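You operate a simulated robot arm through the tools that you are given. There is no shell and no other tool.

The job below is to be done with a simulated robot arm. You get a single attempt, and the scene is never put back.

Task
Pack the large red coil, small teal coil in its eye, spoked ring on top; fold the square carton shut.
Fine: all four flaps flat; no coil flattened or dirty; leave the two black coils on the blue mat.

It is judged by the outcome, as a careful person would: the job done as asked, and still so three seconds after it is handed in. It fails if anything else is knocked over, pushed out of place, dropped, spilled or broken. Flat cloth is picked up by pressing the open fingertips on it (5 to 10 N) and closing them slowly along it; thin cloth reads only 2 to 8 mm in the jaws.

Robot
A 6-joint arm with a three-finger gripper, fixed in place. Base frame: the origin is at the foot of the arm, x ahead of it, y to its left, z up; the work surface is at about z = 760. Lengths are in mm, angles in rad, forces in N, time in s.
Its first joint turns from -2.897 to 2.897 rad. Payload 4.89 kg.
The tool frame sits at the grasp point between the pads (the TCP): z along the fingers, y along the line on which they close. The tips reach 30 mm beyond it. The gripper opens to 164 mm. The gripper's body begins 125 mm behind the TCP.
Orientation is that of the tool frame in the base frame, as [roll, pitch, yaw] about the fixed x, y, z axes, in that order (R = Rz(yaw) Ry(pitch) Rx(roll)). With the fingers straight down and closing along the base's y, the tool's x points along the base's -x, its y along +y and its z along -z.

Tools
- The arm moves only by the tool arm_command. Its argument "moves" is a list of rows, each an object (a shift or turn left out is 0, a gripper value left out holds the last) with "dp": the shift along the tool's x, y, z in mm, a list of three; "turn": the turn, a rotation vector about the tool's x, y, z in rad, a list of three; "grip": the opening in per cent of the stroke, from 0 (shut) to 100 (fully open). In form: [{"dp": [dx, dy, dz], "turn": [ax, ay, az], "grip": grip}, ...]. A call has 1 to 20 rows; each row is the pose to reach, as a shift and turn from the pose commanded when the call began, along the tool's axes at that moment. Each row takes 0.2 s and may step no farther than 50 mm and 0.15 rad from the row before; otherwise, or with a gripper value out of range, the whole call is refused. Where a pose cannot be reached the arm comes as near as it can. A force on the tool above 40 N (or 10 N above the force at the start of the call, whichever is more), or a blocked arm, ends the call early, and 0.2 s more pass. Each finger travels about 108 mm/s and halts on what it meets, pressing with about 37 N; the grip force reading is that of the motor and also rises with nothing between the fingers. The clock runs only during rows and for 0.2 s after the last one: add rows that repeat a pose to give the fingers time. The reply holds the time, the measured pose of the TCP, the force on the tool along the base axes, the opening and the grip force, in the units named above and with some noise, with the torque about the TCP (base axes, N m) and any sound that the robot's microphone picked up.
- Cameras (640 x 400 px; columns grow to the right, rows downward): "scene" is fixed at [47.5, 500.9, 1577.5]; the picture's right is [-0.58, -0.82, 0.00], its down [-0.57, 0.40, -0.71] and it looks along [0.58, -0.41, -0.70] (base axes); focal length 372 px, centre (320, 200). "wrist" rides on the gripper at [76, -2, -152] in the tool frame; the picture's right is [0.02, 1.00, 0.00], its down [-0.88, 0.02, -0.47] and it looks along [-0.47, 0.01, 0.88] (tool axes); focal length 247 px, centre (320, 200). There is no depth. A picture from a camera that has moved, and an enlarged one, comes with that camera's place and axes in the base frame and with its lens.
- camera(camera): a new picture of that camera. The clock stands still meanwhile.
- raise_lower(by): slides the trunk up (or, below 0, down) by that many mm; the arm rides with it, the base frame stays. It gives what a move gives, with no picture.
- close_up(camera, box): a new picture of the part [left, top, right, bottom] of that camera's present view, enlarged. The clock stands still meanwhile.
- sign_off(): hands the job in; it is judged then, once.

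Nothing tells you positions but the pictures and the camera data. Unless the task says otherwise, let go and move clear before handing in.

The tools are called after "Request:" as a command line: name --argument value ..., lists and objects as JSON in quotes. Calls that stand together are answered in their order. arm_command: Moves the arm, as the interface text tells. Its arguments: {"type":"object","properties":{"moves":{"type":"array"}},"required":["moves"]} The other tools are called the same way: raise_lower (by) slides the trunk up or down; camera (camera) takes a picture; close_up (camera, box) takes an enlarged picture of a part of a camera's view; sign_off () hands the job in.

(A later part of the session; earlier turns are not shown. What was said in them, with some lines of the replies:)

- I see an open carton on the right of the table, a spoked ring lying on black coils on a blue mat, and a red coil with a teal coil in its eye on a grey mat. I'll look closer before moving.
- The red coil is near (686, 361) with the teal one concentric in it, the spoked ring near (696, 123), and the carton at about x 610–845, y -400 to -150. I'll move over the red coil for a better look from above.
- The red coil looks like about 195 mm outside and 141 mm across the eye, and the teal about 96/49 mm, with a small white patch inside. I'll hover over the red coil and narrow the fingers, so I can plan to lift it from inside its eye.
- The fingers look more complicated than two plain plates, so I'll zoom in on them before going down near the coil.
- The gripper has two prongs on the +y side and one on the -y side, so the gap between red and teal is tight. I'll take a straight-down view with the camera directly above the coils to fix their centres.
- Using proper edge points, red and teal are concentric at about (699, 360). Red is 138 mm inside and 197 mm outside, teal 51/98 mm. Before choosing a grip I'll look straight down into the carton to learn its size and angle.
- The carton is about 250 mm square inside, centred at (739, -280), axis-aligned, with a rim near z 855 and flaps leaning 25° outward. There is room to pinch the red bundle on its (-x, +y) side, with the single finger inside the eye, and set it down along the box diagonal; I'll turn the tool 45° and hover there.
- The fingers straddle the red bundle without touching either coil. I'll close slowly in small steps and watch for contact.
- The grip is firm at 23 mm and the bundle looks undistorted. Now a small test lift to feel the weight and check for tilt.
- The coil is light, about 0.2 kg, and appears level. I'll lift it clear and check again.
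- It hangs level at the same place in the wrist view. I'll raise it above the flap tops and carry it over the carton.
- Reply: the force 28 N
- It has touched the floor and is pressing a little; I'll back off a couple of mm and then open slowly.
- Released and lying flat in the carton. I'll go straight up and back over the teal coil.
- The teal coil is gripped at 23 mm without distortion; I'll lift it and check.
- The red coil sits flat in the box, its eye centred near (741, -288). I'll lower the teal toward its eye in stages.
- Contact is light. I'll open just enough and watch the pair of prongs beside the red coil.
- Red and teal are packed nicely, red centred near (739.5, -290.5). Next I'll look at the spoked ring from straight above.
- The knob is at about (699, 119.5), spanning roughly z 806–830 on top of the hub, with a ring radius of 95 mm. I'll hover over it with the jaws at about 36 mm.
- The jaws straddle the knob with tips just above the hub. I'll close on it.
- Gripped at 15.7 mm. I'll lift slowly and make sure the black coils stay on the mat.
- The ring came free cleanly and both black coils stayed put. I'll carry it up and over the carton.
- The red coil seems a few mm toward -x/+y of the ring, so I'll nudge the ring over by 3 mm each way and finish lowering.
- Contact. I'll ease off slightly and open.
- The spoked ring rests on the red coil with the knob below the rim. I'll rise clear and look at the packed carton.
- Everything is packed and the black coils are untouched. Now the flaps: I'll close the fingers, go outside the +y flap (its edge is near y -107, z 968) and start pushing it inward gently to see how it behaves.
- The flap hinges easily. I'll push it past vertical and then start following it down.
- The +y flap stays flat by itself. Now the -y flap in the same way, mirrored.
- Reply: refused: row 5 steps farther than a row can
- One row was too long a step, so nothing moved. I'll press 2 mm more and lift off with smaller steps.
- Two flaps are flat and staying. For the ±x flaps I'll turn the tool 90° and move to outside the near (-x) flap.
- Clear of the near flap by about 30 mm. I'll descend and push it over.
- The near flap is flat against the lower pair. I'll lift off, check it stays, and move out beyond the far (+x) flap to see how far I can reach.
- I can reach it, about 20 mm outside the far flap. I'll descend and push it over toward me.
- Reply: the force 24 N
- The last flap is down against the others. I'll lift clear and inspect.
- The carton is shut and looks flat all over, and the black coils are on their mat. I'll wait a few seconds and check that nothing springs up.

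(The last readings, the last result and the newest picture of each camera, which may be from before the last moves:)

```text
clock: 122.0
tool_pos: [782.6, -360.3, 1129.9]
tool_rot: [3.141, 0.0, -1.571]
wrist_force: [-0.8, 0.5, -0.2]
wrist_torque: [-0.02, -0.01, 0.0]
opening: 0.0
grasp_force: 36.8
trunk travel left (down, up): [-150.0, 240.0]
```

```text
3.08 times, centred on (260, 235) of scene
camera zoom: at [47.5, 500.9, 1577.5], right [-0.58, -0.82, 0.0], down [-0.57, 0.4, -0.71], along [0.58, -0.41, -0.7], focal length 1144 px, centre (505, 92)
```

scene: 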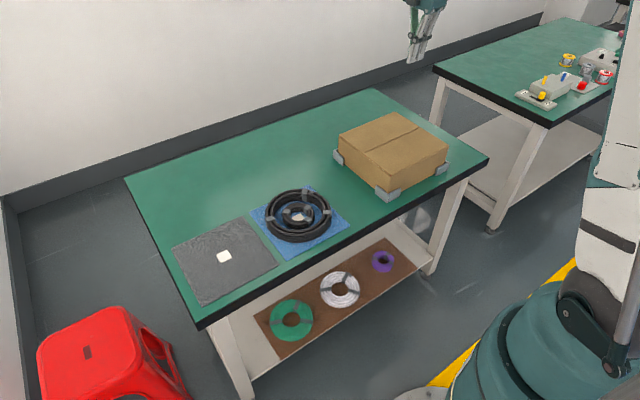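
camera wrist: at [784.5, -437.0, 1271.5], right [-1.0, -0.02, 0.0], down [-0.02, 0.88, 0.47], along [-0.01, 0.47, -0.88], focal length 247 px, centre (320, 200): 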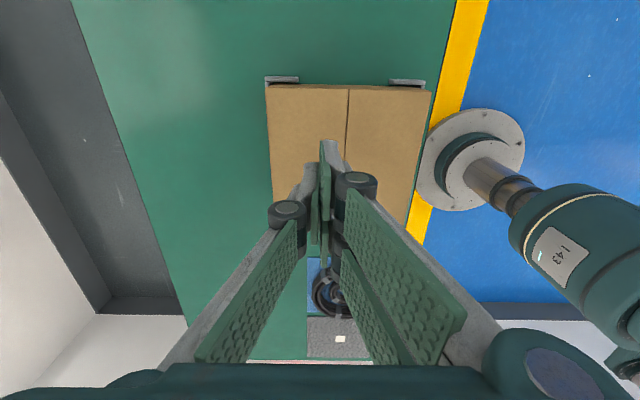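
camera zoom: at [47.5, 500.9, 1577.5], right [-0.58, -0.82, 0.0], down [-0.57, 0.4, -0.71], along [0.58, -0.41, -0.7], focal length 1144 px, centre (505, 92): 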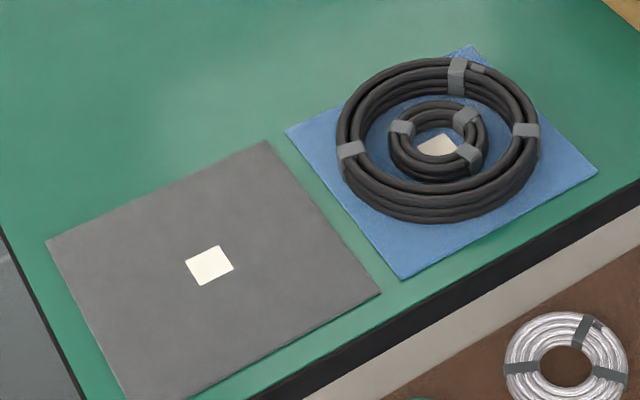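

The carton has stayed shut with all four flaps flat for several seconds. Both black coils are still on the blue mat, and the gripper is empty and clear, so I'm handing in.

Request:
sign_off

```text
The job is handed in.
```

I packed the carton and handed the job in. The red coil lies flat on the bottom with the teal coil in its eye, and the spoked ring sits on top of the red one.

- **Flaps:** All four are folded flat. I waited about four seconds after closing the last one, and none of them lifted.
- **Coils in the carton:** Neither looked flattened, and both went straight from their mat into the carton. I held each at the gripper's normal force of about 37 N. The red one was pressed onto the carton floor at about 27 N for a moment before I backed off.
- **Black coils:** Both are still on the blue mat and did not move when I lifted the ring off them.

Nothing else was knocked or moved, and the gripper was empty and clear of the carton when I handed in.
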